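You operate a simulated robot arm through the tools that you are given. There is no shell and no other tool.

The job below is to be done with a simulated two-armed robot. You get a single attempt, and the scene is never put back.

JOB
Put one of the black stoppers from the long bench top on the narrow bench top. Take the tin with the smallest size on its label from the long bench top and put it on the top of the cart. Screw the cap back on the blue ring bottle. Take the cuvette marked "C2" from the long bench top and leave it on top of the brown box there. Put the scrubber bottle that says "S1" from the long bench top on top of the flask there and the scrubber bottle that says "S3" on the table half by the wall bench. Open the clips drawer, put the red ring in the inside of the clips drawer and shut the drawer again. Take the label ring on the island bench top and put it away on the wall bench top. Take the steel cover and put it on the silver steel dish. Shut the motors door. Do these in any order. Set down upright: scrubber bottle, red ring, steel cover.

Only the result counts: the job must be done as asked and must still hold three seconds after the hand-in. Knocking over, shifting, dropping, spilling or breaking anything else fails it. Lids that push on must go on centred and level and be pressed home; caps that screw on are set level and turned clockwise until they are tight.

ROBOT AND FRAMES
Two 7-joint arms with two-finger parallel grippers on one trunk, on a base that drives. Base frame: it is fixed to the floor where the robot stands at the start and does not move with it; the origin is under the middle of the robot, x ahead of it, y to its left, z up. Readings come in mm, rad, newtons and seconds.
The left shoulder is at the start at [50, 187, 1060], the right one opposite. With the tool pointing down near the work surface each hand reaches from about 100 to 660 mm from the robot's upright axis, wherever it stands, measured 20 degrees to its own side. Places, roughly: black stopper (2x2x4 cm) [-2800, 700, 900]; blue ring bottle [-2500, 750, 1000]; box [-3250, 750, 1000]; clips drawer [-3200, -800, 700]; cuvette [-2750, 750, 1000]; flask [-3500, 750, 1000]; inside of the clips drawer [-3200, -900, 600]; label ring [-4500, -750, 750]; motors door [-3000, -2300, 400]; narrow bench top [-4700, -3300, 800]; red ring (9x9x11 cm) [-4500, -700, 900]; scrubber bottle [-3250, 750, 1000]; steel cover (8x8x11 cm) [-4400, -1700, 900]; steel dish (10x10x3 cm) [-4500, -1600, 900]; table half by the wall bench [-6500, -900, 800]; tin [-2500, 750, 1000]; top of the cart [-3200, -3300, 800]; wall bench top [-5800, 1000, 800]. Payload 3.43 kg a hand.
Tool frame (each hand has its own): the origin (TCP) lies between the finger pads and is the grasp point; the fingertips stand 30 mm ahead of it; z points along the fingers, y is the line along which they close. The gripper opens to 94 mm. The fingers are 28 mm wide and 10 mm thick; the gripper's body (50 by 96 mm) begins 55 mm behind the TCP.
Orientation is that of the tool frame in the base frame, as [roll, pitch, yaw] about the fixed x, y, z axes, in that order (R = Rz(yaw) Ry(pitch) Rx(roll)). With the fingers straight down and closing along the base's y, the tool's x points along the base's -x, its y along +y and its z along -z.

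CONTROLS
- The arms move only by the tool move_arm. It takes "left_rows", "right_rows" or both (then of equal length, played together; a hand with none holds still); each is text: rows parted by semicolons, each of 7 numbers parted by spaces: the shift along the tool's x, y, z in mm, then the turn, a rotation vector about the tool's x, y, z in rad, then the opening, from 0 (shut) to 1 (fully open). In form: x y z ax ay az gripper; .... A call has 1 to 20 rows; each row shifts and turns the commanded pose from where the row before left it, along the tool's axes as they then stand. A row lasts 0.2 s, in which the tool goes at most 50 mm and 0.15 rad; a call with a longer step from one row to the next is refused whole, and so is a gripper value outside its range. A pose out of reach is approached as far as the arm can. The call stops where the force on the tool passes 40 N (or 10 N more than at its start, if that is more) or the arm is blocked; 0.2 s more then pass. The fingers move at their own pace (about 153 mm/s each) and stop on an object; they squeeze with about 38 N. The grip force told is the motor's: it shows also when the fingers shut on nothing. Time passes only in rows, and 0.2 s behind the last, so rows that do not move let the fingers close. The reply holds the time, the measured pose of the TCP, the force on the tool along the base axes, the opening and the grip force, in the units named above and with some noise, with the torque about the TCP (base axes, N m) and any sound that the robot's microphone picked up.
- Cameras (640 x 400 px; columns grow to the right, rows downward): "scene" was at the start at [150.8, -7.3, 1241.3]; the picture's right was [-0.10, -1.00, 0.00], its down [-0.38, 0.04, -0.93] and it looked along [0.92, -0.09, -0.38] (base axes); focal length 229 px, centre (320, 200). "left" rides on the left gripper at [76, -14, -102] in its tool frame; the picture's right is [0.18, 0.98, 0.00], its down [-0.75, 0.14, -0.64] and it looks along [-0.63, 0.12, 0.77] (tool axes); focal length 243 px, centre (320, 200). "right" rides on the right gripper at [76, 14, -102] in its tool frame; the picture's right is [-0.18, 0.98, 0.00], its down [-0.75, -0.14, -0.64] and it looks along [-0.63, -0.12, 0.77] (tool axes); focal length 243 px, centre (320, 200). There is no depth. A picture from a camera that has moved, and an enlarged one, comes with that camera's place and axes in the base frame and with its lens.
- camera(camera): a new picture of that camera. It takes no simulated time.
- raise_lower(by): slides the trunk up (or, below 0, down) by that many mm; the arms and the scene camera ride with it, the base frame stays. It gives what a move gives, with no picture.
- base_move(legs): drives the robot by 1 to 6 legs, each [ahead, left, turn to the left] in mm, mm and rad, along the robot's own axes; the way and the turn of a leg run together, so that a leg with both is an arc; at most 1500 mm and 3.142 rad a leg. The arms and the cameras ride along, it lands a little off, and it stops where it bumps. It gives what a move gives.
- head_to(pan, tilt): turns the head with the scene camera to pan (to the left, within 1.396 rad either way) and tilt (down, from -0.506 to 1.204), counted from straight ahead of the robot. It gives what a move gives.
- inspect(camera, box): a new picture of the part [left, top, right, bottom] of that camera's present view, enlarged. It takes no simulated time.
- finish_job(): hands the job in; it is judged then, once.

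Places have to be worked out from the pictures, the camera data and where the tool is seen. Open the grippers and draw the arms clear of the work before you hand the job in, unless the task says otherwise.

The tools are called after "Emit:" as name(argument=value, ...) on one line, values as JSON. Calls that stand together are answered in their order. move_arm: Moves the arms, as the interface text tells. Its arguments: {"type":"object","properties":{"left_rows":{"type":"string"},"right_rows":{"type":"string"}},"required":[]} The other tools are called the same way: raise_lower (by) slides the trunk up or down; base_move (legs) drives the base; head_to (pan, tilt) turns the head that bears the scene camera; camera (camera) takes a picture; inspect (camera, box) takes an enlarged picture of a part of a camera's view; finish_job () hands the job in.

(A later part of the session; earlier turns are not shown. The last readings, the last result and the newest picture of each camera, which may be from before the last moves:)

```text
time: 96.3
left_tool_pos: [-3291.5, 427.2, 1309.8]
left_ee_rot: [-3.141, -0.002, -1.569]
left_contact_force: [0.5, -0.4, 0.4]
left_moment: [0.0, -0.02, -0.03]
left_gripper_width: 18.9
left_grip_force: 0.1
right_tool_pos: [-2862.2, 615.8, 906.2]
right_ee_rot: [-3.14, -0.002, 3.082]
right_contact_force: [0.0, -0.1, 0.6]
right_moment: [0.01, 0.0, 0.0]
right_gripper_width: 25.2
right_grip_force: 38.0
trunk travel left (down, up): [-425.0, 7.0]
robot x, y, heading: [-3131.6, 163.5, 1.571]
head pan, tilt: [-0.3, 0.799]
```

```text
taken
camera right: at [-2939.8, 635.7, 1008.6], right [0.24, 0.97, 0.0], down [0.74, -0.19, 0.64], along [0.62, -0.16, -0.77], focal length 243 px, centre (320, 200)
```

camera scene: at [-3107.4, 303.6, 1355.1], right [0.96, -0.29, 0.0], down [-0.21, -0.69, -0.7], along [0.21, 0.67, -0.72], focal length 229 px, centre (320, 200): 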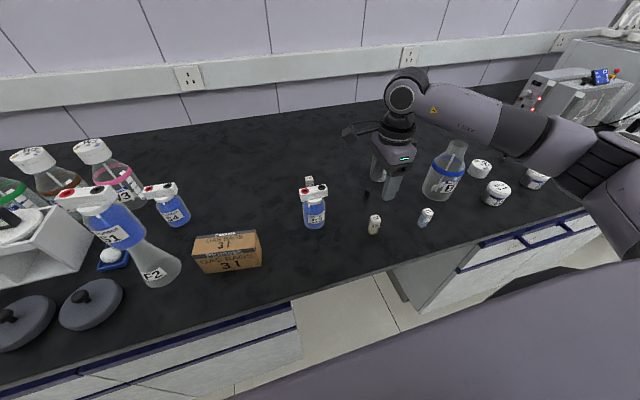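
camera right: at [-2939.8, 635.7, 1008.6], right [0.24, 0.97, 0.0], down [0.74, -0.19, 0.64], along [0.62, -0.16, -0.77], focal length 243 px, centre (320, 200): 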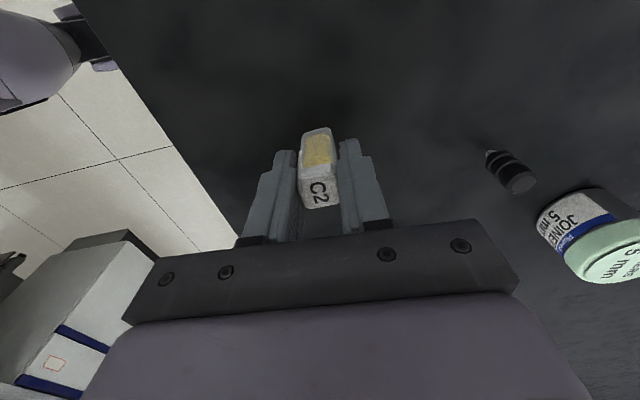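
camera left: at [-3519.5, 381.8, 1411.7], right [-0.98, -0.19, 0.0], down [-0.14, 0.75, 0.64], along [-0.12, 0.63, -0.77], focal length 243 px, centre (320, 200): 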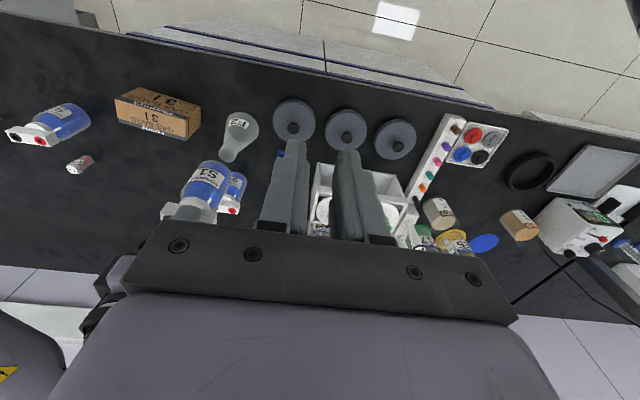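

Gripped (25 mm). The box top is about z 923, centred near (−3225, 641); I'll set C2 at about (−3200, 637), keeping the wrist camera away from the S1 stack. I lift and carry.

Emit:
move_arm(right_rows="0 0 -10 0 0 0 0; 0 0 -40 0 0 0 0; 0 0 -50 0 0 0 0; 0 0 -50 0 0 0 0; 0 0 -50 0 0 0 0; 0 0 0 0 0 0 0")

Emit:
move_arm(right_rows="42.3 0.2 0 0 0 0 0; 42.3 0.2 0 0 0 0 0; 42.3 0.2 0 0 0 0 0; 42.3 0.2 0 0 0 0 0; 42.3 0.2 0 0 0 0 0; 42.3 0.2 0 0 0 0 0; 42.3 0.2 0 0 0 0 0; 42.3 0.2 0 0 0 0 0; 0 0 0 0 0 0 0")

Emit:
camera(camera="scene")

Emit:
camera(camera="right")

```text
time: 97.7
left_tool_pos: [-3291.2, 427.7, 1310.3]
left_ee_rot: [-3.141, -0.002, -1.568]
left_contact_force: [-0.5, 0.1, 0.1]
left_moment: [-0.03, -0.01, 0.0]
left_gripper_width: 18.7
left_grip_force: 0.0
right_tool_pos: [-2865.5, 617.2, 1108.0]
right_ee_rot: [-3.141, 0.0, 3.083]
right_contact_force: [0.6, 0.4, 0.0]
right_moment: [-0.01, 0.0, 0.02]
right_gripper_width: 25.4
right_grip_force: 38.2
trunk travel left (down, up): [-425.0, 7.0]
robot x, y, heading: [-3132.3, 164.3, 1.57]
head pan, tilt: [-0.3, 0.799]
```

```text
time: 99.7
left_tool_pos: [-3290.4, 426.7, 1311.4]
left_ee_rot: [3.141, -0.002, -1.568]
left_contact_force: [-0.1, -0.8, 0.6]
left_moment: [0.0, 0.04, 0.04]
left_gripper_width: 18.7
left_grip_force: 0.1
right_tool_pos: [-3203.2, 640.6, 1108.9]
right_ee_rot: [3.14, 0.001, 3.08]
right_contact_force: [0.2, 0.1, 0.1]
right_moment: [0.01, 0.01, -0.03]
right_gripper_width: 25.4
right_grip_force: 38.3
trunk travel left (down, up): [-425.0, 7.0]
robot x, y, heading: [-3131.7, 165.3, 1.569]
head pan, tilt: [-0.3, 0.799]
```

```text
taken
camera scene: at [-3106.6, 303.8, 1355.0], right [0.96, -0.3, 0.0], down [-0.21, -0.69, -0.7], along [0.21, 0.67, -0.72], focal length 229 px, centre (320, 200)
```

scene: 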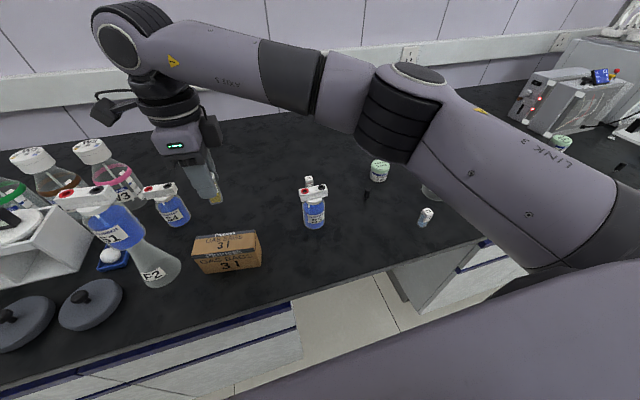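

```text
taken
camera right: at [-3278.8, 659.6, 1210.0], right [0.24, 0.97, 0.0], down [0.74, -0.19, 0.64], along [0.62, -0.16, -0.77], focal length 243 px, centre (320, 200)
```

right: 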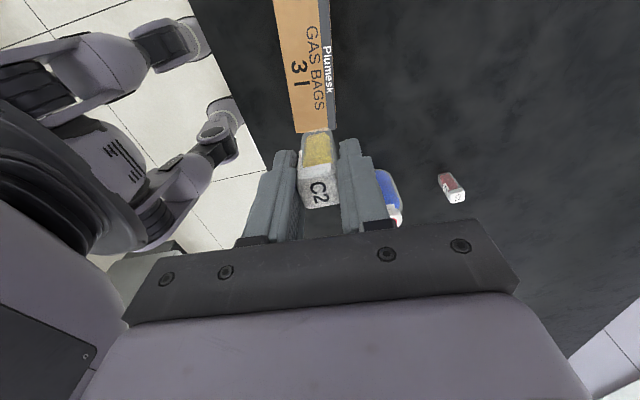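

At x≈−3203 the box's centre line is y≈634. I adjust −6 mm and lower most of the way.

Emit:
move_arm(right_rows="0 -6 0 0 0 0 0; 0 0 40 0 0 0 0; 0 0 40 0 0 0 0; 0 0 25 0 0 0 0; 0 0 0 0 0 0 0")

Emit:
inspect(camera="scene", box=[140, 170, 300, 270])

Emit:
camera(camera="right")

```text
time: 100.9
left_tool_pos: [-3290.1, 427.0, 1310.4]
left_ee_rot: [3.141, 0.0, -1.569]
left_contact_force: [0.0, 0.3, -0.7]
left_moment: [0.02, 0.0, 0.02]
left_gripper_width: 19.0
left_grip_force: 0.1
right_tool_pos: [-3204.0, 631.1, 1002.5]
right_ee_rot: [-3.139, -0.001, 3.08]
right_contact_force: [0.1, 0.0, 0.0]
right_moment: [-0.01, 0.01, 0.01]
right_gripper_width: 25.4
right_grip_force: 38.1
trunk travel left (down, up): [-425.0, 7.0]
robot x, y, heading: [-3126.7, 165.2, 1.568]
head pan, tilt: [-0.3, 0.799]
```

```text
4.00 times, centred on (220, 220) of scene
camera zoom: at [-3107.4, 303.6, 1355.1], right [0.96, -0.29, 0.0], down [-0.21, -0.69, -0.7], along [0.21, 0.67, -0.72], focal length 917 px, centre (720, 120)
```

zoom: 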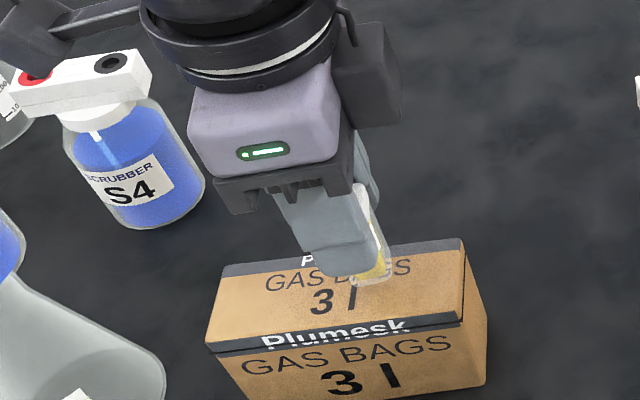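

```text
taken
camera right: at [-3279.0, 650.1, 1104.4], right [0.24, 0.97, 0.0], down [0.74, -0.19, 0.64], along [0.62, -0.16, -0.77], focal length 243 px, centre (320, 200)
```

right: 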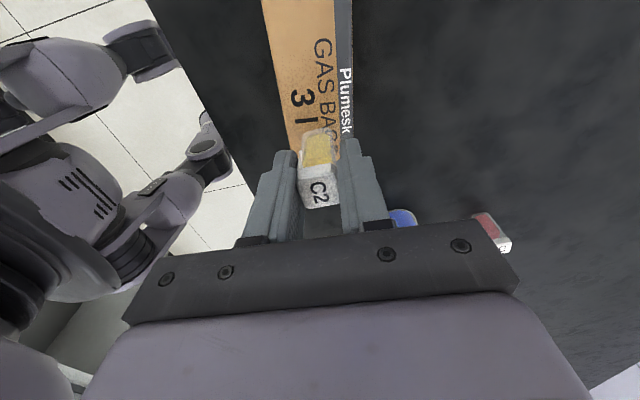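

C2 hangs over the box. I lower in small steps until I feel contact.

Emit:
move_arm(right_rows="0 0 6 0 0 0 0; 0 0 4 0 0 0 0; 0 0 0 0 0 0 0")

Emit:
move_arm(right_rows="0 0 3 0 0 0 0; 0 0 0 0 0 0 0")

Emit:
move_arm(right_rows="0 0 3 0 0 0 0; 0 0 0 0 0 0 0")

Emit:
move_arm(right_rows="0 0 2 0 0 0 0; 0 0 0 0 0 0 0")

```text
time: 101.7
left_tool_pos: [-3292.0, 427.8, 1309.8]
left_ee_rot: [3.141, -0.001, -1.57]
left_contact_force: [1.2, -0.8, 0.2]
left_moment: [0.04, 0.01, -0.03]
left_gripper_width: 18.7
left_grip_force: 0.0
right_tool_pos: [-3203.1, 630.9, 992.8]
right_ee_rot: [-3.141, 0.0, 3.083]
right_contact_force: [0.1, 0.2, -0.4]
right_moment: [-0.04, 0.05, 0.02]
right_gripper_width: 25.3
right_grip_force: 37.8
trunk travel left (down, up): [-425.0, 7.0]
robot x, y, heading: [-3130.1, 170.7, 1.572]
head pan, tilt: [-0.3, 0.799]
```

```text
time: 102.3
left_tool_pos: [-3291.3, 426.5, 1310.4]
left_ee_rot: [-3.141, -0.001, -1.568]
left_contact_force: [0.1, 0.0, -0.1]
left_moment: [0.01, 0.01, -0.02]
left_gripper_width: 18.8
left_grip_force: 0.0
right_tool_pos: [-3201.0, 630.9, 990.4]
right_ee_rot: [3.138, -0.002, 3.082]
right_contact_force: [0.4, 0.8, 11.4]
right_moment: [0.06, -0.07, 0.03]
right_gripper_width: 25.3
right_grip_force: 37.7
trunk travel left (down, up): [-425.0, 7.0]
robot x, y, heading: [-3130.0, 164.9, 1.566]
head pan, tilt: [-0.3, 0.799]
```

```text
time: 102.9
left_tool_pos: [-3290.6, 424.8, 1310.3]
left_ee_rot: [3.141, 0.001, -1.568]
left_contact_force: [-0.3, -1.3, 0.6]
left_moment: [-0.01, 0.0, 0.01]
left_gripper_width: 19.0
left_grip_force: 0.1
right_tool_pos: [-3202.2, 632.3, 989.5]
right_ee_rot: [3.138, -0.002, 3.082]
right_contact_force: [-0.6, -0.5, 29.1]
right_moment: [-0.04, -0.12, 0.02]
right_gripper_width: 25.2
right_grip_force: 38.0
trunk travel left (down, up): [-425.0, 7.0]
robot x, y, heading: [-3131.0, 169.9, 1.568]
head pan, tilt: [-0.3, 0.799]
```

```text
time: 103.5
left_tool_pos: [-3289.8, 426.0, 1309.4]
left_ee_rot: [3.142, 0.0, -1.57]
left_contact_force: [0.4, 0.0, -0.3]
left_moment: [-0.03, -0.01, 0.01]
left_gripper_width: 18.8
left_grip_force: 0.1
right_tool_pos: [-3201.9, 631.4, 987.5]
right_ee_rot: [3.139, -0.003, 3.081]
right_contact_force: [-0.4, -0.5, 29.0]
right_moment: [-0.03, -0.23, 0.03]
right_gripper_width: 25.2
right_grip_force: 38.0
trunk travel left (down, up): [-425.0, 7.0]
robot x, y, heading: [-3135.2, 163.6, 1.57]
head pan, tilt: [-0.3, 0.799]
```

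Contact made; I ease up to remove the preload.

Emit:
move_arm(right_rows="0 0 -2.5 0 0 0 0; 0 0 0 0 0 0 0")

```text
time: 104.1
left_tool_pos: [-3289.7, 424.3, 1309.4]
left_ee_rot: [3.141, -0.001, -1.57]
left_contact_force: [0.7, 0.2, -0.7]
left_moment: [0.03, -0.01, 0.04]
left_gripper_width: 18.9
left_grip_force: 0.1
right_tool_pos: [-3202.9, 631.5, 987.0]
right_ee_rot: [3.141, 0.001, 3.082]
right_contact_force: [-1.3, -0.3, 17.9]
right_moment: [0.0, -0.11, -0.03]
right_gripper_width: 25.5
right_grip_force: 37.8
trunk travel left (down, up): [-425.0, 7.0]
robot x, y, heading: [-3130.1, 164.8, 1.57]
head pan, tilt: [-0.3, 0.799]
```

Emit:
move_arm(right_rows="0 0 -2 0 0 0 0; 0 0 0 0 0 0 0")

```text
time: 104.7
left_tool_pos: [-3290.8, 427.8, 1309.8]
left_ee_rot: [3.138, -0.002, -1.569]
left_contact_force: [0.0, 0.4, -0.1]
left_moment: [0.04, -0.05, -0.03]
left_gripper_width: 18.8
left_grip_force: 0.1
right_tool_pos: [-3202.0, 630.8, 988.2]
right_ee_rot: [-3.137, 0.001, 3.083]
right_contact_force: [0.0, -1.0, 4.6]
right_moment: [-0.05, -0.04, 0.0]
right_gripper_width: 25.4
right_grip_force: 38.2
trunk travel left (down, up): [-425.0, 7.0]
robot x, y, heading: [-3131.7, 164.1, 1.573]
head pan, tilt: [-0.3, 0.799]
```

Force is down to a few newtons. I release gently and rise straight up.

Emit:
move_arm(right_rows="0 0 0 0 0 0 0.3; 0 0 0 0 0 0 0.36; 0 0 0 0 0 0 0.42; 0 0 -5 0 0 0 0.42; 0 0 -20 0 0 0 0.42; 0 0 -40 0 0 0 0.42; 0 0 -40 0 0 0 0.42; 0 0 0 0 0 0 0.42")

Emit:
inspect(camera="scene", box=[140, 170, 300, 270])

Emit:
camera(camera="right")

```text
time: 106.5
left_tool_pos: [-3290.8, 428.6, 1310.1]
left_ee_rot: [-3.142, 0.0, -1.569]
left_contact_force: [0.3, 1.1, -0.5]
left_moment: [0.02, 0.02, -0.01]
left_gripper_width: 18.9
left_grip_force: 0.1
right_tool_pos: [-3202.6, 632.7, 1095.1]
right_ee_rot: [-3.139, 0.0, 3.081]
right_contact_force: [0.0, 0.5, 0.4]
right_moment: [-0.01, 0.01, -0.02]
right_gripper_width: 39.5
right_grip_force: 0.1
trunk travel left (down, up): [-425.0, 7.0]
robot x, y, heading: [-3132.0, 161.7, 1.567]
head pan, tilt: [-0.3, 0.799]
```

```text
4.00 times, centred on (220, 220) of scene
camera zoom: at [-3107.4, 303.8, 1355.0], right [0.96, -0.29, 0.0], down [-0.21, -0.69, -0.7], along [0.21, 0.67, -0.72], focal length 917 px, centre (720, 120)
```

zoom: 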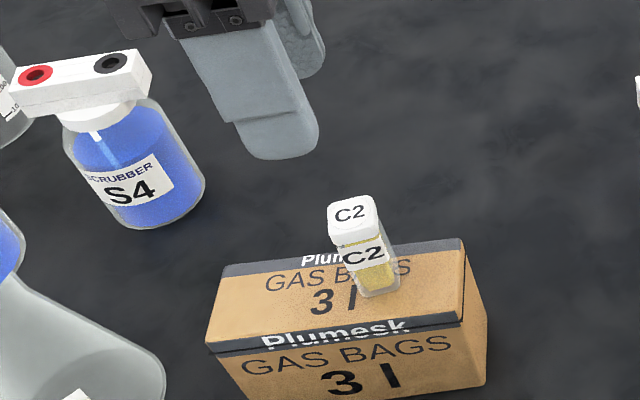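

```text
taken
camera right: at [-3279.1, 651.9, 1197.8], right [0.24, 0.97, 0.0], down [0.74, -0.19, 0.64], along [0.62, -0.16, -0.77], focal length 243 px, centre (320, 200)
```

right: 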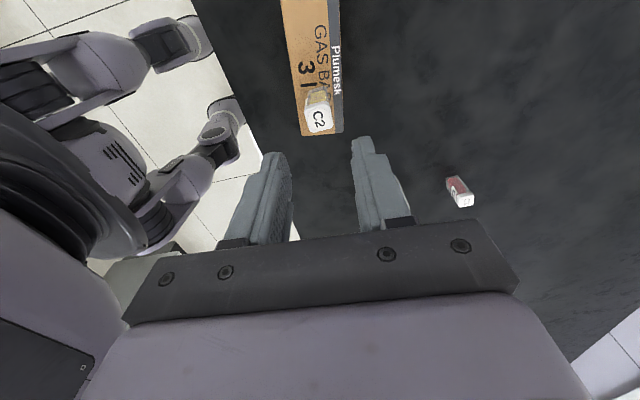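

C2 stands upright on the box. Next the B2 cap: bottle near (−2604, 690), cap near (−2402, 742). I draw the right hand back and up, then sidestep right to x≈−2570.

Emit:
move_arm(right_rows="0 -35 -28 0 0 0 0.6; 0 -35 -28 0 0 0 0.6; 0 -40 -28 0 0 0 0.6; 0 0 0 0 0 0 0.6")

Emit:
base_move(legs=[[0, -560, 0]])

Emit:
camera(camera="scene")

Emit:
camera(camera="right")

```text
time: 107.5
left_tool_pos: [-3290.7, 427.0, 1310.7]
left_ee_rot: [3.14, -0.002, -1.568]
left_contact_force: [-0.4, 0.9, 0.8]
left_moment: [-0.01, -0.02, 0.03]
left_gripper_width: 18.9
left_grip_force: 0.1
right_tool_pos: [-3206.2, 523.7, 1178.9]
right_ee_rot: [-3.14, 0.0, 3.08]
right_contact_force: [0.0, 0.8, 0.0]
right_moment: [-0.02, 0.0, 0.02]
right_gripper_width: 56.4
right_grip_force: 0.1
trunk travel left (down, up): [-425.0, 7.0]
robot x, y, heading: [-3133.5, 168.0, 1.57]
head pan, tilt: [-0.3, 0.799]
```

```text
time: 112.8
left_tool_pos: [-2736.5, 428.7, 1310.6]
left_ee_rot: [-3.141, 0.0, -1.568]
left_contact_force: [0.5, -0.5, 0.5]
left_moment: [0.0, -0.03, -0.02]
left_gripper_width: 18.7
left_grip_force: 0.1
right_tool_pos: [-2652.5, 523.4, 1179.3]
right_ee_rot: [-3.14, 0.0, 3.08]
right_contact_force: [-0.3, 0.9, 0.3]
right_moment: [-0.01, -0.02, -0.01]
right_gripper_width: 56.5
right_grip_force: 0.1
trunk travel left (down, up): [-425.0, 7.0]
robot x, y, heading: [-2578.4, 164.0, 1.574]
head pan, tilt: [-0.3, 0.799]
```

```text
taken
camera scene: at [-2554.0, 304.4, 1355.1], right [0.96, -0.29, 0.0], down [-0.21, -0.69, -0.7], along [0.2, 0.67, -0.72], focal length 229 px, centre (320, 200)
```

scene: 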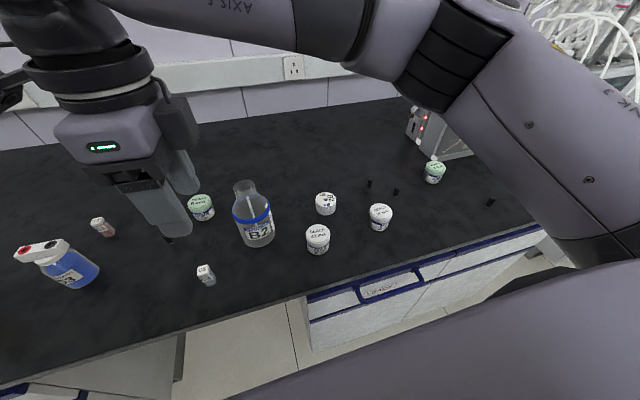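

```text
taken
camera right: at [-2728.8, 543.0, 1280.6], right [0.24, 0.97, 0.0], down [0.74, -0.18, 0.64], along [0.62, -0.16, -0.77], focal length 243 px, centre (320, 200)
```

right: 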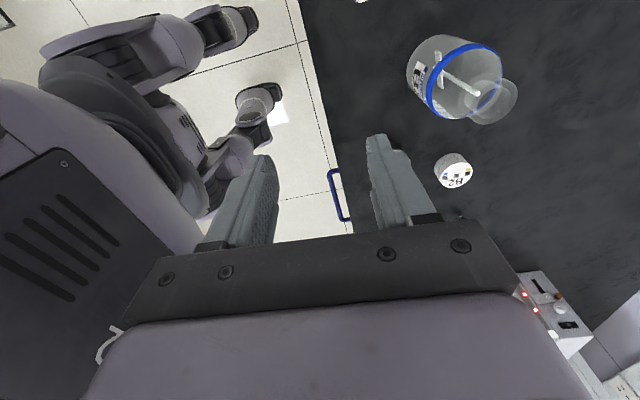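

I enlarge the bottle and cap for accurate positions.

Emit:
inspect(camera="scene", box=[210, 170, 370, 270])

Emit:
inspect(camera="right", box=[380, 20, 540, 220])

```text
4.00 times, centred on (290, 220) of scene
camera zoom: at [-2554.0, 304.4, 1355.1], right [0.96, -0.29, 0.0], down [-0.21, -0.69, -0.7], along [0.2, 0.67, -0.72], focal length 917 px, centre (440, 120)
```

zoom: 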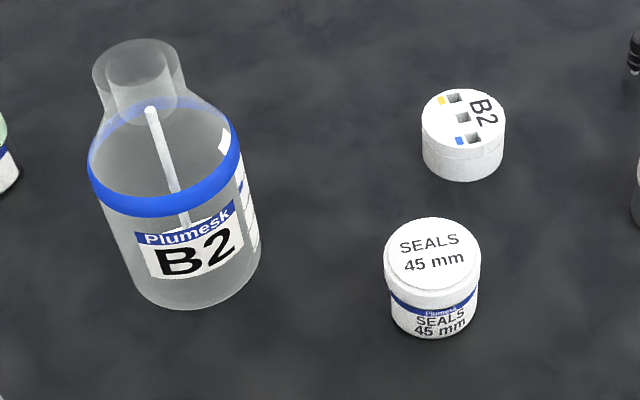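

```text
2.00 times, centred on (460, 120) of right
camera zoom: at [-2728.8, 543.0, 1280.6], right [0.24, 0.97, 0.0], down [0.74, -0.18, 0.64], along [0.62, -0.16, -0.77], focal length 485 px, centre (40, 360)
```

zoom: 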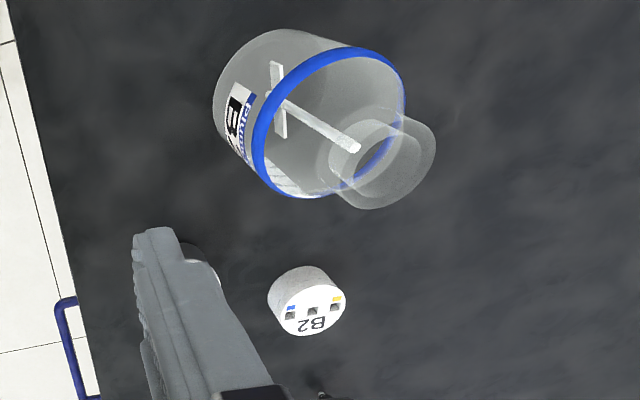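

Cap centre ≈(−2403, 740), Ø61×34 mm; bottle mouth ≈(−2601, 705, 1018). For screwing I want a wide clockwise range, so I first turn the wrist back counter-clockwise at this safe height and see what is reachable.

Emit:
move_arm(right_rows="0 0 0 0 0 -0.145 1; 0 0 0 0 0 -0.145 1; 0 0 0 0 0 -0.145 1; 0 0 0 0 0 -0.145 1; 0 0 0 0 0 -0.145 1; 0 0 0 0 0 -0.145 1; 0 0 0 0 0 -0.145 1; 0 0 0 0 0 -0.145 1; 0 0 0 0 0 -0.145 1; 0 0 0 0 0 -0.145 1; 0 0 0 0 0 -0.145 1; 0 0 0 0 0 -0.145 1; 0 0 0 0 0 -0.145 1; 0 0 0 0 0 -0.145 1; 0 0 0 0 0 -0.145 1; 0 0 0 0 0 -0.145 1; 0 0 0 0 0 -0.145 1")

```text
time: 116.4
left_tool_pos: [-2737.7, 427.6, 1311.0]
left_ee_rot: [-3.141, -0.001, -1.567]
left_contact_force: [-0.1, 0.1, 0.2]
left_moment: [0.0, 0.02, 0.01]
left_gripper_width: 18.9
left_grip_force: 0.1
right_tool_pos: [-2653.3, 524.7, 1178.8]
right_ee_rot: [3.139, 0.001, -0.733]
right_contact_force: [0.3, -0.7, -0.6]
right_moment: [0.0, -0.01, -0.02]
right_gripper_width: 94.1
right_grip_force: 0.0
trunk travel left (down, up): [-425.0, 7.0]
robot x, y, heading: [-2580.7, 168.3, 1.572]
head pan, tilt: [-0.3, 0.799]
```

Yaw −0.73 now. I test reach toward the bottle at a safe height, in two short steps.

Emit:
move_arm(right_rows="-18 -39.4 4 0 0 0 1; -18 -39.4 4 0 0 0 1")

```text
time: 117.0
left_tool_pos: [-2738.2, 429.3, 1310.0]
left_ee_rot: [3.141, -0.002, -1.566]
left_contact_force: [0.4, 0.0, -0.1]
left_moment: [0.01, 0.02, 0.03]
left_gripper_width: 19.3
left_grip_force: 0.0
right_tool_pos: [-2627.9, 607.0, 1171.9]
right_ee_rot: [3.141, -0.003, -0.732]
right_contact_force: [-1.0, -0.5, 0.2]
right_moment: [-0.03, -0.02, 0.0]
right_gripper_width: 93.7
right_grip_force: 0.1
trunk travel left (down, up): [-425.0, 7.0]
robot x, y, heading: [-2576.9, 171.4, 1.577]
head pan, tilt: [-0.3, 0.799]
```

Emit:
move_arm(right_rows="-18 -39.4 4 0 0 0 1; -18 -39.4 4 0 0 0 1")

```text
time: 117.6
left_tool_pos: [-2738.1, 428.4, 1310.4]
left_ee_rot: [-3.141, -0.002, -1.566]
left_contact_force: [-0.6, 0.1, -0.5]
left_moment: [0.02, 0.0, -0.01]
left_gripper_width: 18.6
left_grip_force: 0.2
right_tool_pos: [-2607.8, 670.5, 1164.9]
right_ee_rot: [3.141, 0.001, -0.733]
right_contact_force: [0.4, -0.5, -0.3]
right_moment: [0.03, -0.01, -0.01]
right_gripper_width: 94.0
right_grip_force: 0.0
right hand out of reach, approached as far as the arm can: row 2
trunk travel left (down, up): [-425.0, 7.0]
robot x, y, heading: [-2576.2, 166.4, 1.57]
head pan, tilt: [-0.3, 0.799]
```

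The limit at this turn is about 503 mm ahead at this height. I drive ahead ~27 mm to the bench, then go toward the cap.

Emit:
base_move(legs=[[26, 0, 0]])

Emit:
move_arm(right_rows="20 20 5 0 0 0 1; 33 -28 5 0 0 0 1; 33 -28 5 0 0 0 1; 33 -28 5 0 0 0 1")

```text
time: 118.5
left_tool_pos: [-2737.8, 455.0, 1309.8]
left_ee_rot: [3.142, -0.003, -1.57]
left_contact_force: [-0.2, 0.1, -0.3]
left_moment: [-0.04, 0.03, -0.02]
left_gripper_width: 18.6
left_grip_force: 0.0
right_tool_pos: [-2607.2, 697.3, 1165.4]
right_ee_rot: [3.139, 0.0, -0.735]
right_contact_force: [0.0, 0.6, -0.1]
right_moment: [-0.02, -0.02, 0.02]
right_gripper_width: 93.7
right_grip_force: 0.1
trunk travel left (down, up): [-425.0, 7.0]
robot x, y, heading: [-2579.1, 190.2, 1.572]
head pan, tilt: [-0.3, 0.799]
```

```text
time: 119.5
left_tool_pos: [-2736.6, 453.5, 1309.5]
left_ee_rot: [3.139, -0.002, -1.569]
left_contact_force: [0.8, -0.6, 0.9]
left_moment: [0.02, 0.01, -0.02]
left_gripper_width: 18.6
left_grip_force: 0.0
right_tool_pos: [-2475.4, 667.5, 1144.9]
right_ee_rot: [3.141, 0.001, -0.735]
right_contact_force: [-0.1, 0.0, -0.6]
right_moment: [-0.01, -0.02, -0.01]
right_gripper_width: 93.7
right_grip_force: 0.1
trunk travel left (down, up): [-425.0, 7.0]
robot x, y, heading: [-2582.5, 193.4, 1.579]
head pan, tilt: [-0.3, 0.799]
```

Emit:
move_arm(right_rows="0 0 40 0 0 0 1; 0 0 40 0 0 0 1; 1.6 -34 10 0 0 0 1; 1.6 -34 10 0 0 0 1; 1.6 -34 10 0 0 0 1; 0 0 0 0 0 0 1")

Emit:
camera(camera="right")

Emit:
camera(camera="scene")

```text
time: 120.8
left_tool_pos: [-2738.7, 453.5, 1310.1]
left_ee_rot: [3.141, -0.003, -1.569]
left_contact_force: [-0.3, 0.6, -0.4]
left_moment: [-0.01, 0.02, 0.0]
left_gripper_width: 19.0
left_grip_force: 0.0
right_tool_pos: [-2444.3, 695.7, 1052.6]
right_ee_rot: [-3.14, 0.0, -0.735]
right_contact_force: [-0.4, 0.4, -0.2]
right_moment: [-0.02, -0.02, 0.0]
right_gripper_width: 93.9
right_grip_force: 0.0
right hand out of reach, approached as far as the arm can: row 4, 5
trunk travel left (down, up): [-425.0, 7.0]
robot x, y, heading: [-2578.6, 192.3, 1.573]
head pan, tilt: [-0.3, 0.799]
```

```text
taken
camera right: at [-2397.1, 634.9, 1155.2], right [-0.8, -0.61, 0.0], down [-0.46, 0.61, 0.64], along [-0.39, 0.51, -0.77], focal length 243 px, centre (320, 200)
```

right: 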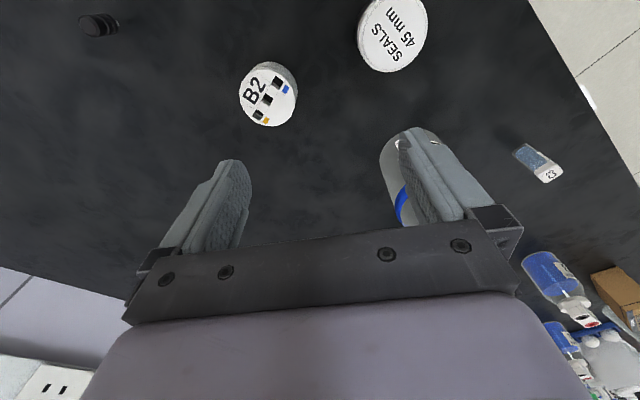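

```text
taken
camera scene: at [-2554.2, 329.8, 1355.1], right [0.96, -0.29, 0.0], down [-0.21, -0.69, -0.7], along [0.2, 0.67, -0.72], focal length 229 px, centre (320, 200)
```

scene: 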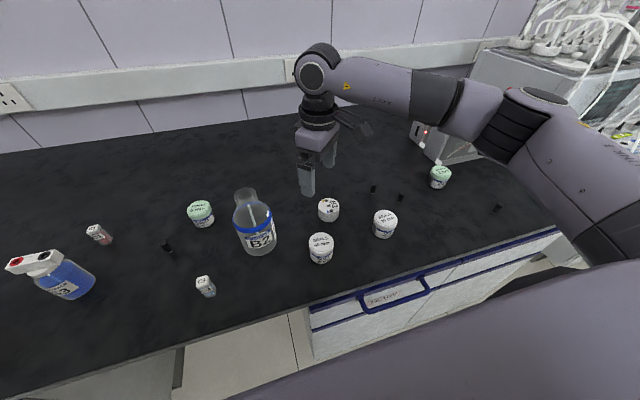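

At this lateral position the wrist limit is tighter, so I'll grip the cap at the neutral wrist angle and wind the wrist back later while holding the cap. I turn +0.84 rad and continue to the cap.

Emit:
move_arm(right_rows="0 0 0 0 0 0.14 1; 0 0 0 0 0 0.14 1; 0 0 0 0 0 0.14 1; 0 0 0 0 0 0.14 1; 0 0 0 0 0 0.14 1; 0 0 0 0 0 0.136 1; 0 0 0 0 0 0 1")

Emit:
move_arm(right_rows="-22 -21 20 0 0 0 1; -22 -21 20 0 0 0 1; 0 0 0 0 0 0 1")

Emit:
camera(camera="right")

```text
time: 122.5
left_tool_pos: [-2737.8, 453.6, 1310.3]
left_ee_rot: [3.139, -0.004, -1.568]
left_contact_force: [0.0, -0.2, 0.0]
left_moment: [-0.04, 0.02, 0.04]
left_gripper_width: 18.8
left_grip_force: 0.0
right_tool_pos: [-2444.0, 698.6, 1051.5]
right_ee_rot: [3.141, 0.0, -1.572]
right_contact_force: [0.1, 0.4, 0.3]
right_moment: [0.0, -0.03, -0.01]
right_gripper_width: 94.2
right_grip_force: 0.0
trunk travel left (down, up): [-425.0, 7.0]
robot x, y, heading: [-2583.7, 187.4, 1.574]
head pan, tilt: [-0.3, 0.799]
```

```text
time: 123.2
left_tool_pos: [-2737.9, 453.2, 1310.3]
left_ee_rot: [3.142, -0.002, -1.569]
left_contact_force: [-0.9, 0.0, -0.2]
left_moment: [0.01, -0.03, 0.02]
left_gripper_width: 18.6
left_grip_force: 0.2
right_tool_pos: [-2401.2, 742.0, 1010.0]
right_ee_rot: [-3.14, 0.0, -1.571]
right_contact_force: [0.1, -0.1, -0.2]
right_moment: [0.03, 0.01, -0.02]
right_gripper_width: 94.1
right_grip_force: 0.0
trunk travel left (down, up): [-425.0, 7.0]
robot x, y, heading: [-2576.4, 192.8, 1.575]
head pan, tilt: [-0.3, 0.799]
```

```text
taken
camera right: at [-2415.9, 666.6, 1111.8], right [-0.98, 0.18, 0.0], down [0.14, 0.75, 0.64], along [0.12, 0.63, -0.77], focal length 243 px, centre (320, 200)
```

right: 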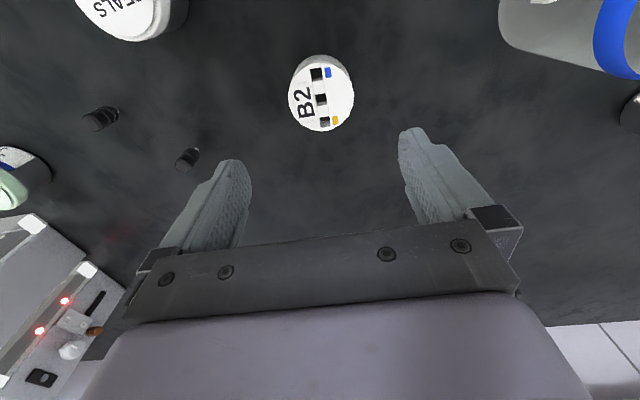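

The cap centre is at (−2403, 737). I fine-shift and descend to grasp height.

Emit:
move_arm(right_rows="5 2 30 0 0 0 1; 0 0 40 0 0 0 1; 0 0 0 0 0 0 1")

Emit:
camera(camera="right")

```text
time: 124.0
left_tool_pos: [-2737.9, 454.1, 1310.0]
left_ee_rot: [3.14, -0.002, -1.568]
left_contact_force: [0.4, 0.0, 0.8]
left_moment: [-0.04, 0.0, -0.03]
left_gripper_width: 18.6
left_grip_force: 0.1
right_tool_pos: [-2404.1, 735.6, 942.0]
right_ee_rot: [3.141, 0.0, -1.572]
right_contact_force: [-0.7, -0.8, -0.6]
right_moment: [0.0, -0.01, 0.03]
right_gripper_width: 93.9
right_grip_force: 0.0
trunk travel left (down, up): [-425.0, 7.0]
robot x, y, heading: [-2575.8, 192.2, 1.574]
head pan, tilt: [-0.3, 0.799]
```

```text
taken
camera right: at [-2418.6, 658.7, 1043.2], right [-0.98, 0.18, 0.0], down [0.14, 0.75, 0.64], along [0.12, 0.63, -0.77], focal length 243 px, centre (320, 200)
```

right: 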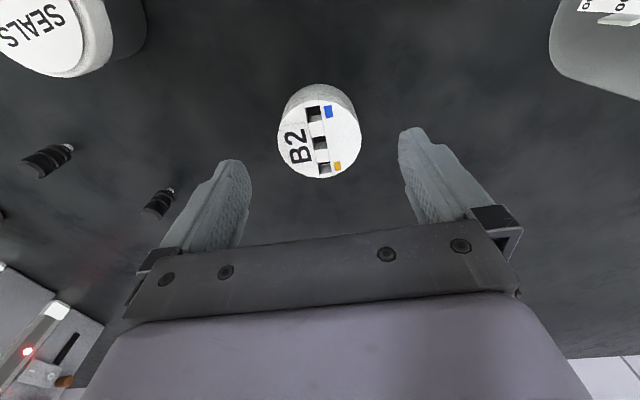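

Cap top z≈880, centre (−2404, 735): aligned. I descend to TCP 886 and close on it.

Emit:
move_arm(right_rows="0 0 30 0 0 0 1; 0 0 26 0 0 0 1; 0 0 0 0 0 0 1; 0 0 0 0 0 0 0.8; 0 0 0 0 0 0 0.6; 0 0 0 0 0 0 0.4; 0 0 0 0 0 0 0.3; 0 0 0 0 0 0 0.3")

Emit:
camera(camera="right")

```text
time: 125.8
left_tool_pos: [-2737.7, 453.5, 1309.3]
left_ee_rot: [-3.141, -0.003, -1.57]
left_contact_force: [0.7, 0.2, 0.7]
left_moment: [-0.01, -0.01, 0.0]
left_gripper_width: 18.9
left_grip_force: 0.0
right_tool_pos: [-2403.4, 735.7, 883.7]
right_ee_rot: [3.141, 0.0, -1.571]
right_contact_force: [0.1, -1.3, 0.6]
right_moment: [0.0, -0.02, 0.01]
right_gripper_width: 59.9
right_grip_force: 38.1
trunk travel left (down, up): [-425.0, 7.0]
robot x, y, heading: [-2578.9, 194.1, 1.572]
head pan, tilt: [-0.3, 0.799]
```

```text
taken
camera right: at [-2419.1, 660.5, 986.6], right [-0.98, 0.18, 0.0], down [0.14, 0.75, 0.64], along [0.12, 0.63, -0.77], focal length 243 px, centre (320, 200)
```

right: 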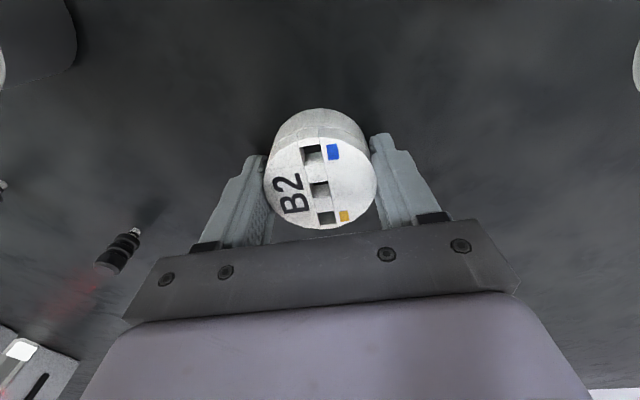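

Cap gripped at 59.9 mm. I lift it to z≈1110, carry it over the bottle and wind the wrist back −0.84 rad.

Emit:
move_arm(right_rows="0 0 -15 0 0 0 0.3; 0 0 -42 0 0 0 0.3; 0 0 -42 0 0 0 0.3; 0 0 -42 0 0 0 0.3; 0 0 -42 0 0 0 0.3; 0 0 -42 0 0 0 0.3; 6.6 39.6 0 0 0 0 0.3; 6.6 39.6 0 0 0 0 0.3; 6.6 39.6 0 0 0 0 0.3; 6.6 39.6 0 0 0 0 0.3; 6.6 39.6 0 0 0 0 0.3; 0 0 0 0 0 -0.14 0.3; 0 0 0 0 0 -0.14 0.3; 0 0 0 0 0 -0.14 0.3; 0 0 0 0 0 -0.14 0.3; 0 0 0 0 0 -0.14 0.3; 0 0 0 0 0 -0.14 0.3; 0 0 0 0 0 0 0.3")

Emit:
camera(camera="right")

Emit:
inspect(camera="scene", box=[170, 120, 330, 270])

Emit:
camera(camera="left")

```text
time: 129.7
left_tool_pos: [-2737.1, 453.2, 1309.7]
left_ee_rot: [3.141, -0.002, -1.569]
left_contact_force: [0.2, 0.4, 0.8]
left_moment: [0.02, 0.01, 0.0]
left_gripper_width: 18.5
left_grip_force: 0.2
right_tool_pos: [-2601.2, 704.3, 1111.8]
right_ee_rot: [-3.141, 0.001, -0.729]
right_contact_force: [0.1, -0.2, -1.0]
right_moment: [0.0, -0.05, -0.01]
right_gripper_width: 59.9
right_grip_force: 38.1
trunk travel left (down, up): [-425.0, 7.0]
robot x, y, heading: [-2577.5, 189.3, 1.572]
head pan, tilt: [-0.3, 0.799]
```

```text
taken
camera right: at [-2554.7, 643.6, 1212.6], right [-0.79, -0.61, 0.0], down [-0.47, 0.61, 0.64], along [-0.39, 0.51, -0.77], focal length 243 px, centre (320, 200)
```

right: 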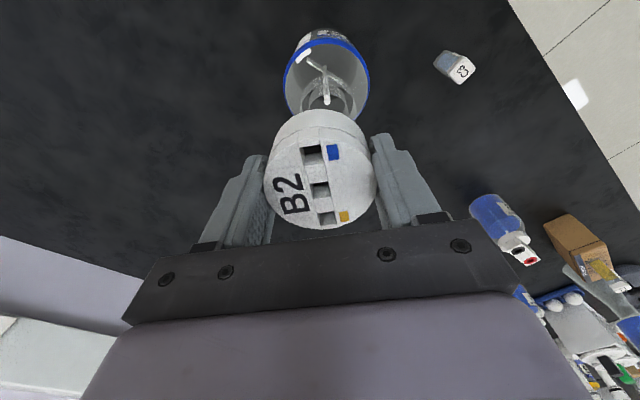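

```text
2.67 times, centred on (250, 195) of scene
camera zoom: at [-2554.1, 330.0, 1355.1], right [0.96, -0.29, 0.0], down [-0.21, -0.69, -0.7], along [0.2, 0.67, -0.72], focal length 611 px, centre (507, 213)
```

zoom: 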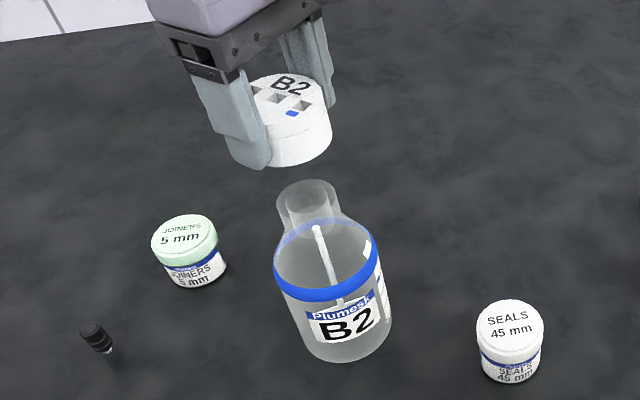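

```text
taken
camera left: at [-2722.7, 377.5, 1411.8], right [-0.98, -0.19, 0.0], down [-0.14, 0.75, 0.64], along [-0.12, 0.63, -0.77], focal length 243 px, centre (320, 200)
```

left: 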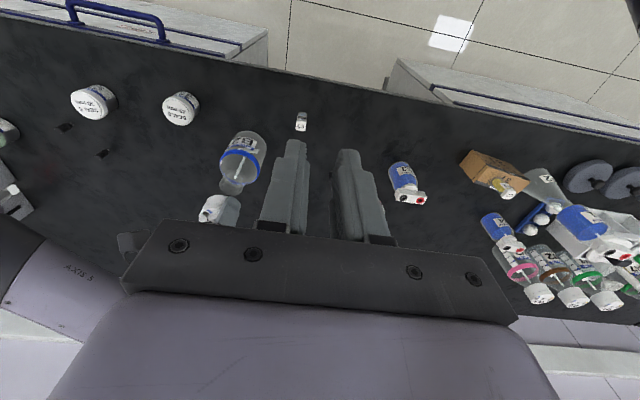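

Mouth estimates average (−2602, 702, 1018). I lower the cap to ~10 mm above the mouth and check alignment from all cameras.

Emit:
move_arm(right_rows="0.6 2.2 15 0 0 0 0.3; 0 0 15 0 0 0 0.3; 0 0 14 0 0 0 0.3; 0 0 0 0 0 0 0.3")

Emit:
inspect(camera="scene", box=[210, 140, 290, 240])

Emit:
inspect(camera="left", box=[190, 120, 290, 220])

Emit:
inspect(camera="right", box=[260, 20, 380, 140])

```text
time: 130.7
left_tool_pos: [-2737.3, 453.9, 1310.4]
left_ee_rot: [3.142, -0.001, -1.569]
left_contact_force: [0.5, 0.6, 0.6]
left_moment: [0.01, -0.02, -0.01]
left_gripper_width: 18.5
left_grip_force: 0.0
right_tool_pos: [-2603.8, 704.1, 1066.1]
right_ee_rot: [3.141, 0.0, -0.731]
right_contact_force: [0.0, -1.1, 0.4]
right_moment: [0.0, 0.02, 0.01]
right_gripper_width: 59.8
right_grip_force: 38.6
trunk travel left (down, up): [-425.0, 7.0]
robot x, y, heading: [-2575.4, 191.5, 1.569]
head pan, tilt: [-0.3, 0.799]
```

```text
4.00 times, centred on (250, 190) of scene
camera zoom: at [-2554.2, 329.9, 1355.1], right [0.96, -0.29, 0.0], down [-0.21, -0.69, -0.7], along [0.2, 0.67, -0.72], focal length 917 px, centre (600, 240)
```

zoom: 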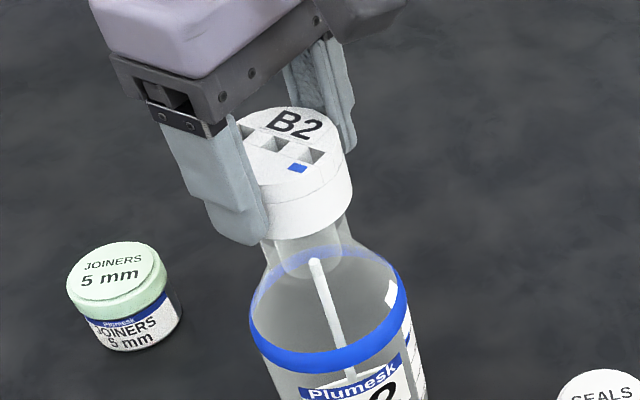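

```text
4.00 times, centred on (240, 170) of left
camera zoom: at [-2722.7, 377.4, 1411.8], right [-0.98, -0.19, 0.0], down [-0.14, 0.75, 0.64], along [-0.12, 0.63, -0.77], focal length 970 px, centre (640, 320)
```

zoom: 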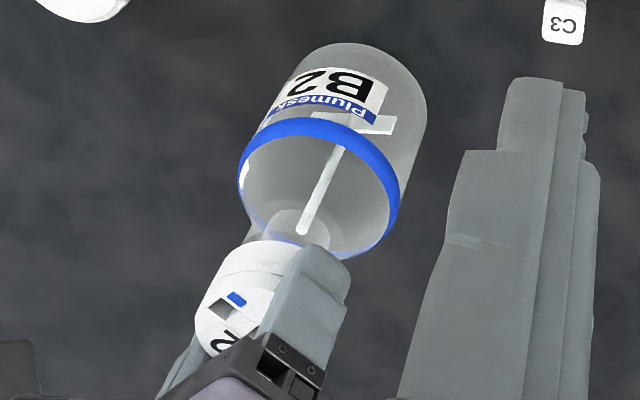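

```text
3.33 times, centred on (320, 80) of right
camera zoom: at [-2556.7, 642.3, 1168.6], right [-0.79, -0.61, 0.0], down [-0.47, 0.61, 0.64], along [-0.39, 0.51, -0.77], focal length 809 px, centre (320, 600)
```

zoom: 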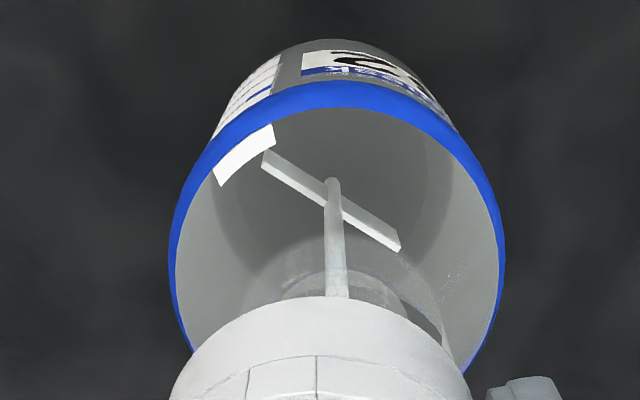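

The right wrist view shows the bottle axis about 4 mm off (toward image right) from the cap axis. I zoom further in the scene view to measure the other direction.

Emit:
inspect(camera="scene", box=[225, 165, 275, 215])

Emit:
inspect(camera="right", box=[260, 20, 390, 240])

```text
8.00 times, centred on (250, 190) of scene
camera zoom: at [-2554.2, 329.9, 1355.1], right [0.96, -0.29, 0.0], down [-0.21, -0.69, -0.7], along [0.2, 0.67, -0.72], focal length 1834 px, centre (880, 280)
```

zoom: 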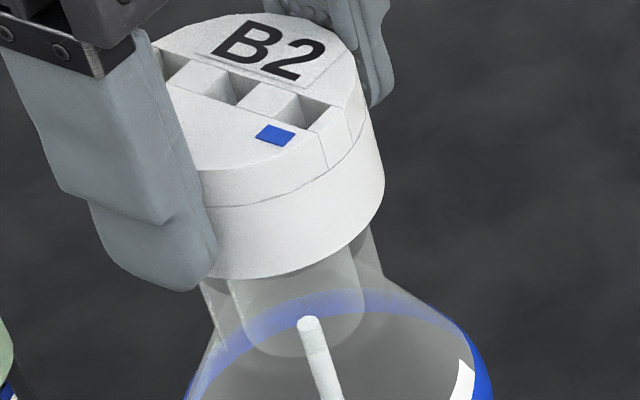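

```text
1.82 times, centred on (325, 130) of right
camera zoom: at [-2556.7, 642.3, 1168.6], right [-0.79, -0.61, 0.0], down [-0.47, 0.61, 0.64], along [-0.39, 0.51, -0.77], focal length 441 px, centre (311, 327)
```

zoom: 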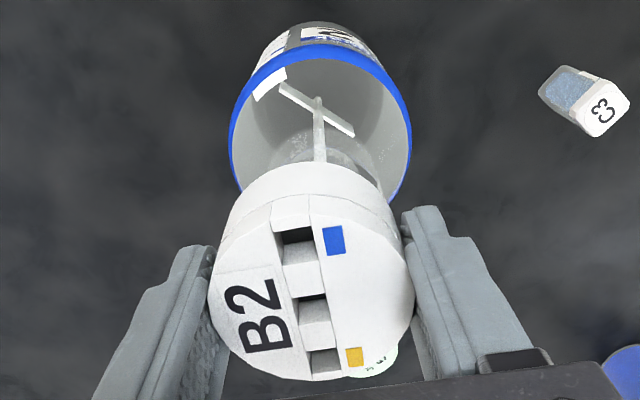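

Combining both views, the cap must shift about (−1.8, −4.3) mm. I correct and re-check.

Emit:
move_arm(right_rows="1.6 4.4 0 0 0 0 0.3; 0 0 0 0 0 0 0.3; 0 0 0 0 0 0 0.3")

Emit:
inspect(camera="scene", box=[225, 165, 275, 215])

Emit:
inspect(camera="right", box=[260, 20, 390, 240])

```text
time: 131.4
left_tool_pos: [-2738.0, 452.6, 1310.5]
left_ee_rot: [-3.141, -0.004, -1.57]
left_contact_force: [-0.8, -0.1, -0.9]
left_moment: [0.02, 0.0, 0.02]
left_gripper_width: 18.7
left_grip_force: 0.1
right_tool_pos: [-2605.0, 697.6, 1067.1]
right_ee_rot: [3.141, 0.0, -0.733]
right_contact_force: [0.9, 0.1, -1.3]
right_moment: [0.01, -0.02, 0.02]
right_gripper_width: 60.2
right_grip_force: 38.2
trunk travel left (down, up): [-425.0, 7.0]
robot x, y, heading: [-2571.7, 192.2, 1.571]
head pan, tilt: [-0.3, 0.799]
```

```text
8.00 times, centred on (250, 190) of scene
camera zoom: at [-2554.1, 329.9, 1355.1], right [0.96, -0.29, 0.0], down [-0.21, -0.69, -0.7], along [0.2, 0.67, -0.72], focal length 1834 px, centre (880, 280)
```

zoom: 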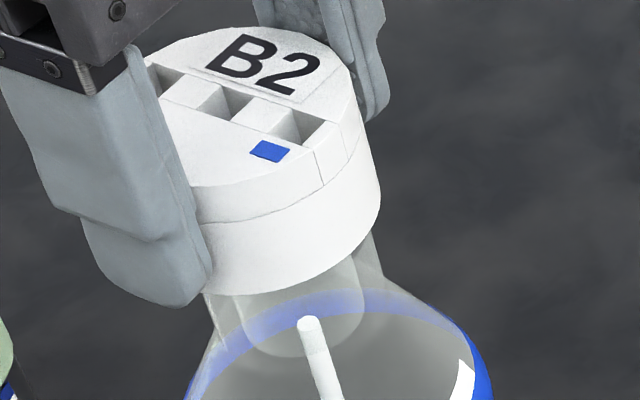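

```text
1.82 times, centred on (325, 130) of right
camera zoom: at [-2558.4, 637.3, 1168.5], right [-0.79, -0.61, 0.0], down [-0.47, 0.61, 0.64], along [-0.39, 0.51, -0.77], focal length 441 px, centre (311, 327)
```

zoom: 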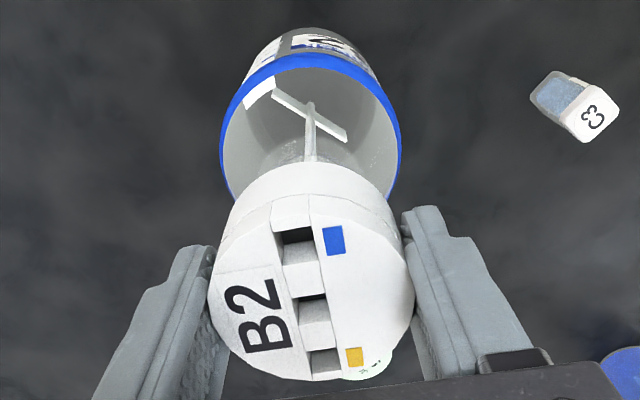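

Now centred in the wrist view; the scene view suggests about 2 mm more along tool x. I apply that and lower the cap gently onto the neck.

Emit:
move_arm(right_rows="2 0 3 0 0 0 0.3; 0 0 3 0 0 0 0.3; 0 0 2 0 0 0 0.3; 0 0 0 0 0 0 0.3")

Emit:
inspect(camera="scene", box=[225, 165, 275, 215])

Emit:
inspect(camera="right", box=[260, 20, 390, 240])

```text
time: 132.4
left_tool_pos: [-2737.5, 453.0, 1310.9]
left_ee_rot: [-3.141, -0.001, -1.568]
left_contact_force: [0.1, -0.1, 0.1]
left_moment: [0.01, -0.01, 0.01]
left_gripper_width: 18.7
left_grip_force: 0.0
right_tool_pos: [-2603.0, 697.2, 1058.7]
right_ee_rot: [3.14, -0.002, -0.73]
right_contact_force: [-0.8, 0.7, 0.4]
right_moment: [0.01, 0.04, -0.05]
right_gripper_width: 60.1
right_grip_force: 38.1
trunk travel left (down, up): [-425.0, 7.0]
robot x, y, heading: [-2577.2, 189.7, 1.567]
head pan, tilt: [-0.3, 0.799]
```

```text
8.00 times, centred on (250, 190) of scene
camera zoom: at [-2554.2, 330.0, 1355.1], right [0.96, -0.29, 0.0], down [-0.21, -0.69, -0.7], along [0.2, 0.67, -0.72], focal length 1834 px, centre (880, 280)
```

zoom: 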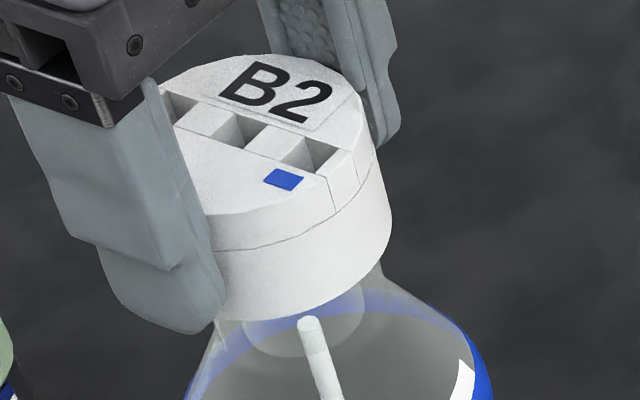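

```text
1.82 times, centred on (325, 130) of right
camera zoom: at [-2557.2, 635.6, 1160.7], right [-0.79, -0.61, 0.0], down [-0.47, 0.61, 0.64], along [-0.39, 0.51, -0.77], focal length 441 px, centre (311, 327)
```

zoom: 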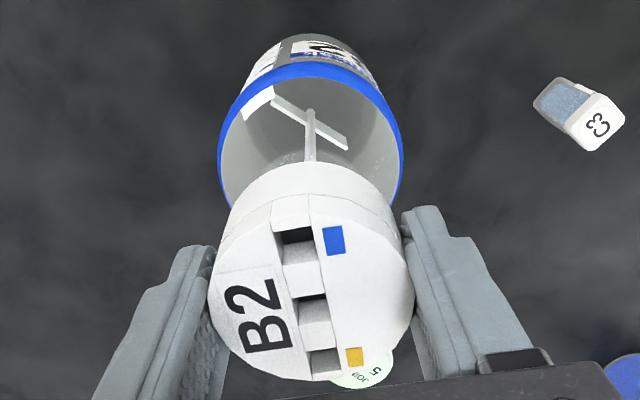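

Well aligned now. I lower step by step and watch the contact force.

Emit:
move_arm(right_rows="0.8 0 2 0 0 0 0.3; 0 0 2 0 0 0 0.3; 0 0 0 0 0 0 0.3")

Emit:
move_arm(right_rows="0 0 3 0 0 0 0.3; 0 0 0 0 0 0 0.3")

```text
time: 133.2
left_tool_pos: [-2738.7, 453.3, 1309.9]
left_ee_rot: [3.142, -0.002, -1.569]
left_contact_force: [0.0, 1.4, 0.8]
left_moment: [-0.01, 0.01, -0.01]
left_gripper_width: 19.0
left_grip_force: 0.0
right_tool_pos: [-2602.9, 695.3, 1054.5]
right_ee_rot: [-3.141, -0.001, -0.731]
right_contact_force: [0.2, -0.1, -1.0]
right_moment: [0.02, -0.01, 0.01]
right_gripper_width: 60.0
right_grip_force: 38.2
trunk travel left (down, up): [-425.0, 7.0]
robot x, y, heading: [-2574.6, 190.3, 1.571]
head pan, tilt: [-0.3, 0.799]
```

```text
time: 133.8
left_tool_pos: [-2736.7, 452.3, 1310.4]
left_ee_rot: [3.141, -0.002, -1.569]
left_contact_force: [0.0, -0.2, -0.6]
left_moment: [-0.01, 0.02, 0.0]
left_gripper_width: 18.8
left_grip_force: 0.1
right_tool_pos: [-2602.0, 696.5, 1051.3]
right_ee_rot: [3.141, 0.001, -0.732]
right_contact_force: [-0.5, 0.0, -0.8]
right_moment: [-0.03, -0.01, -0.01]
right_gripper_width: 59.8
right_grip_force: 38.3
trunk travel left (down, up): [-425.0, 7.0]
robot x, y, heading: [-2577.4, 190.9, 1.574]
head pan, tilt: [-0.3, 0.799]
```

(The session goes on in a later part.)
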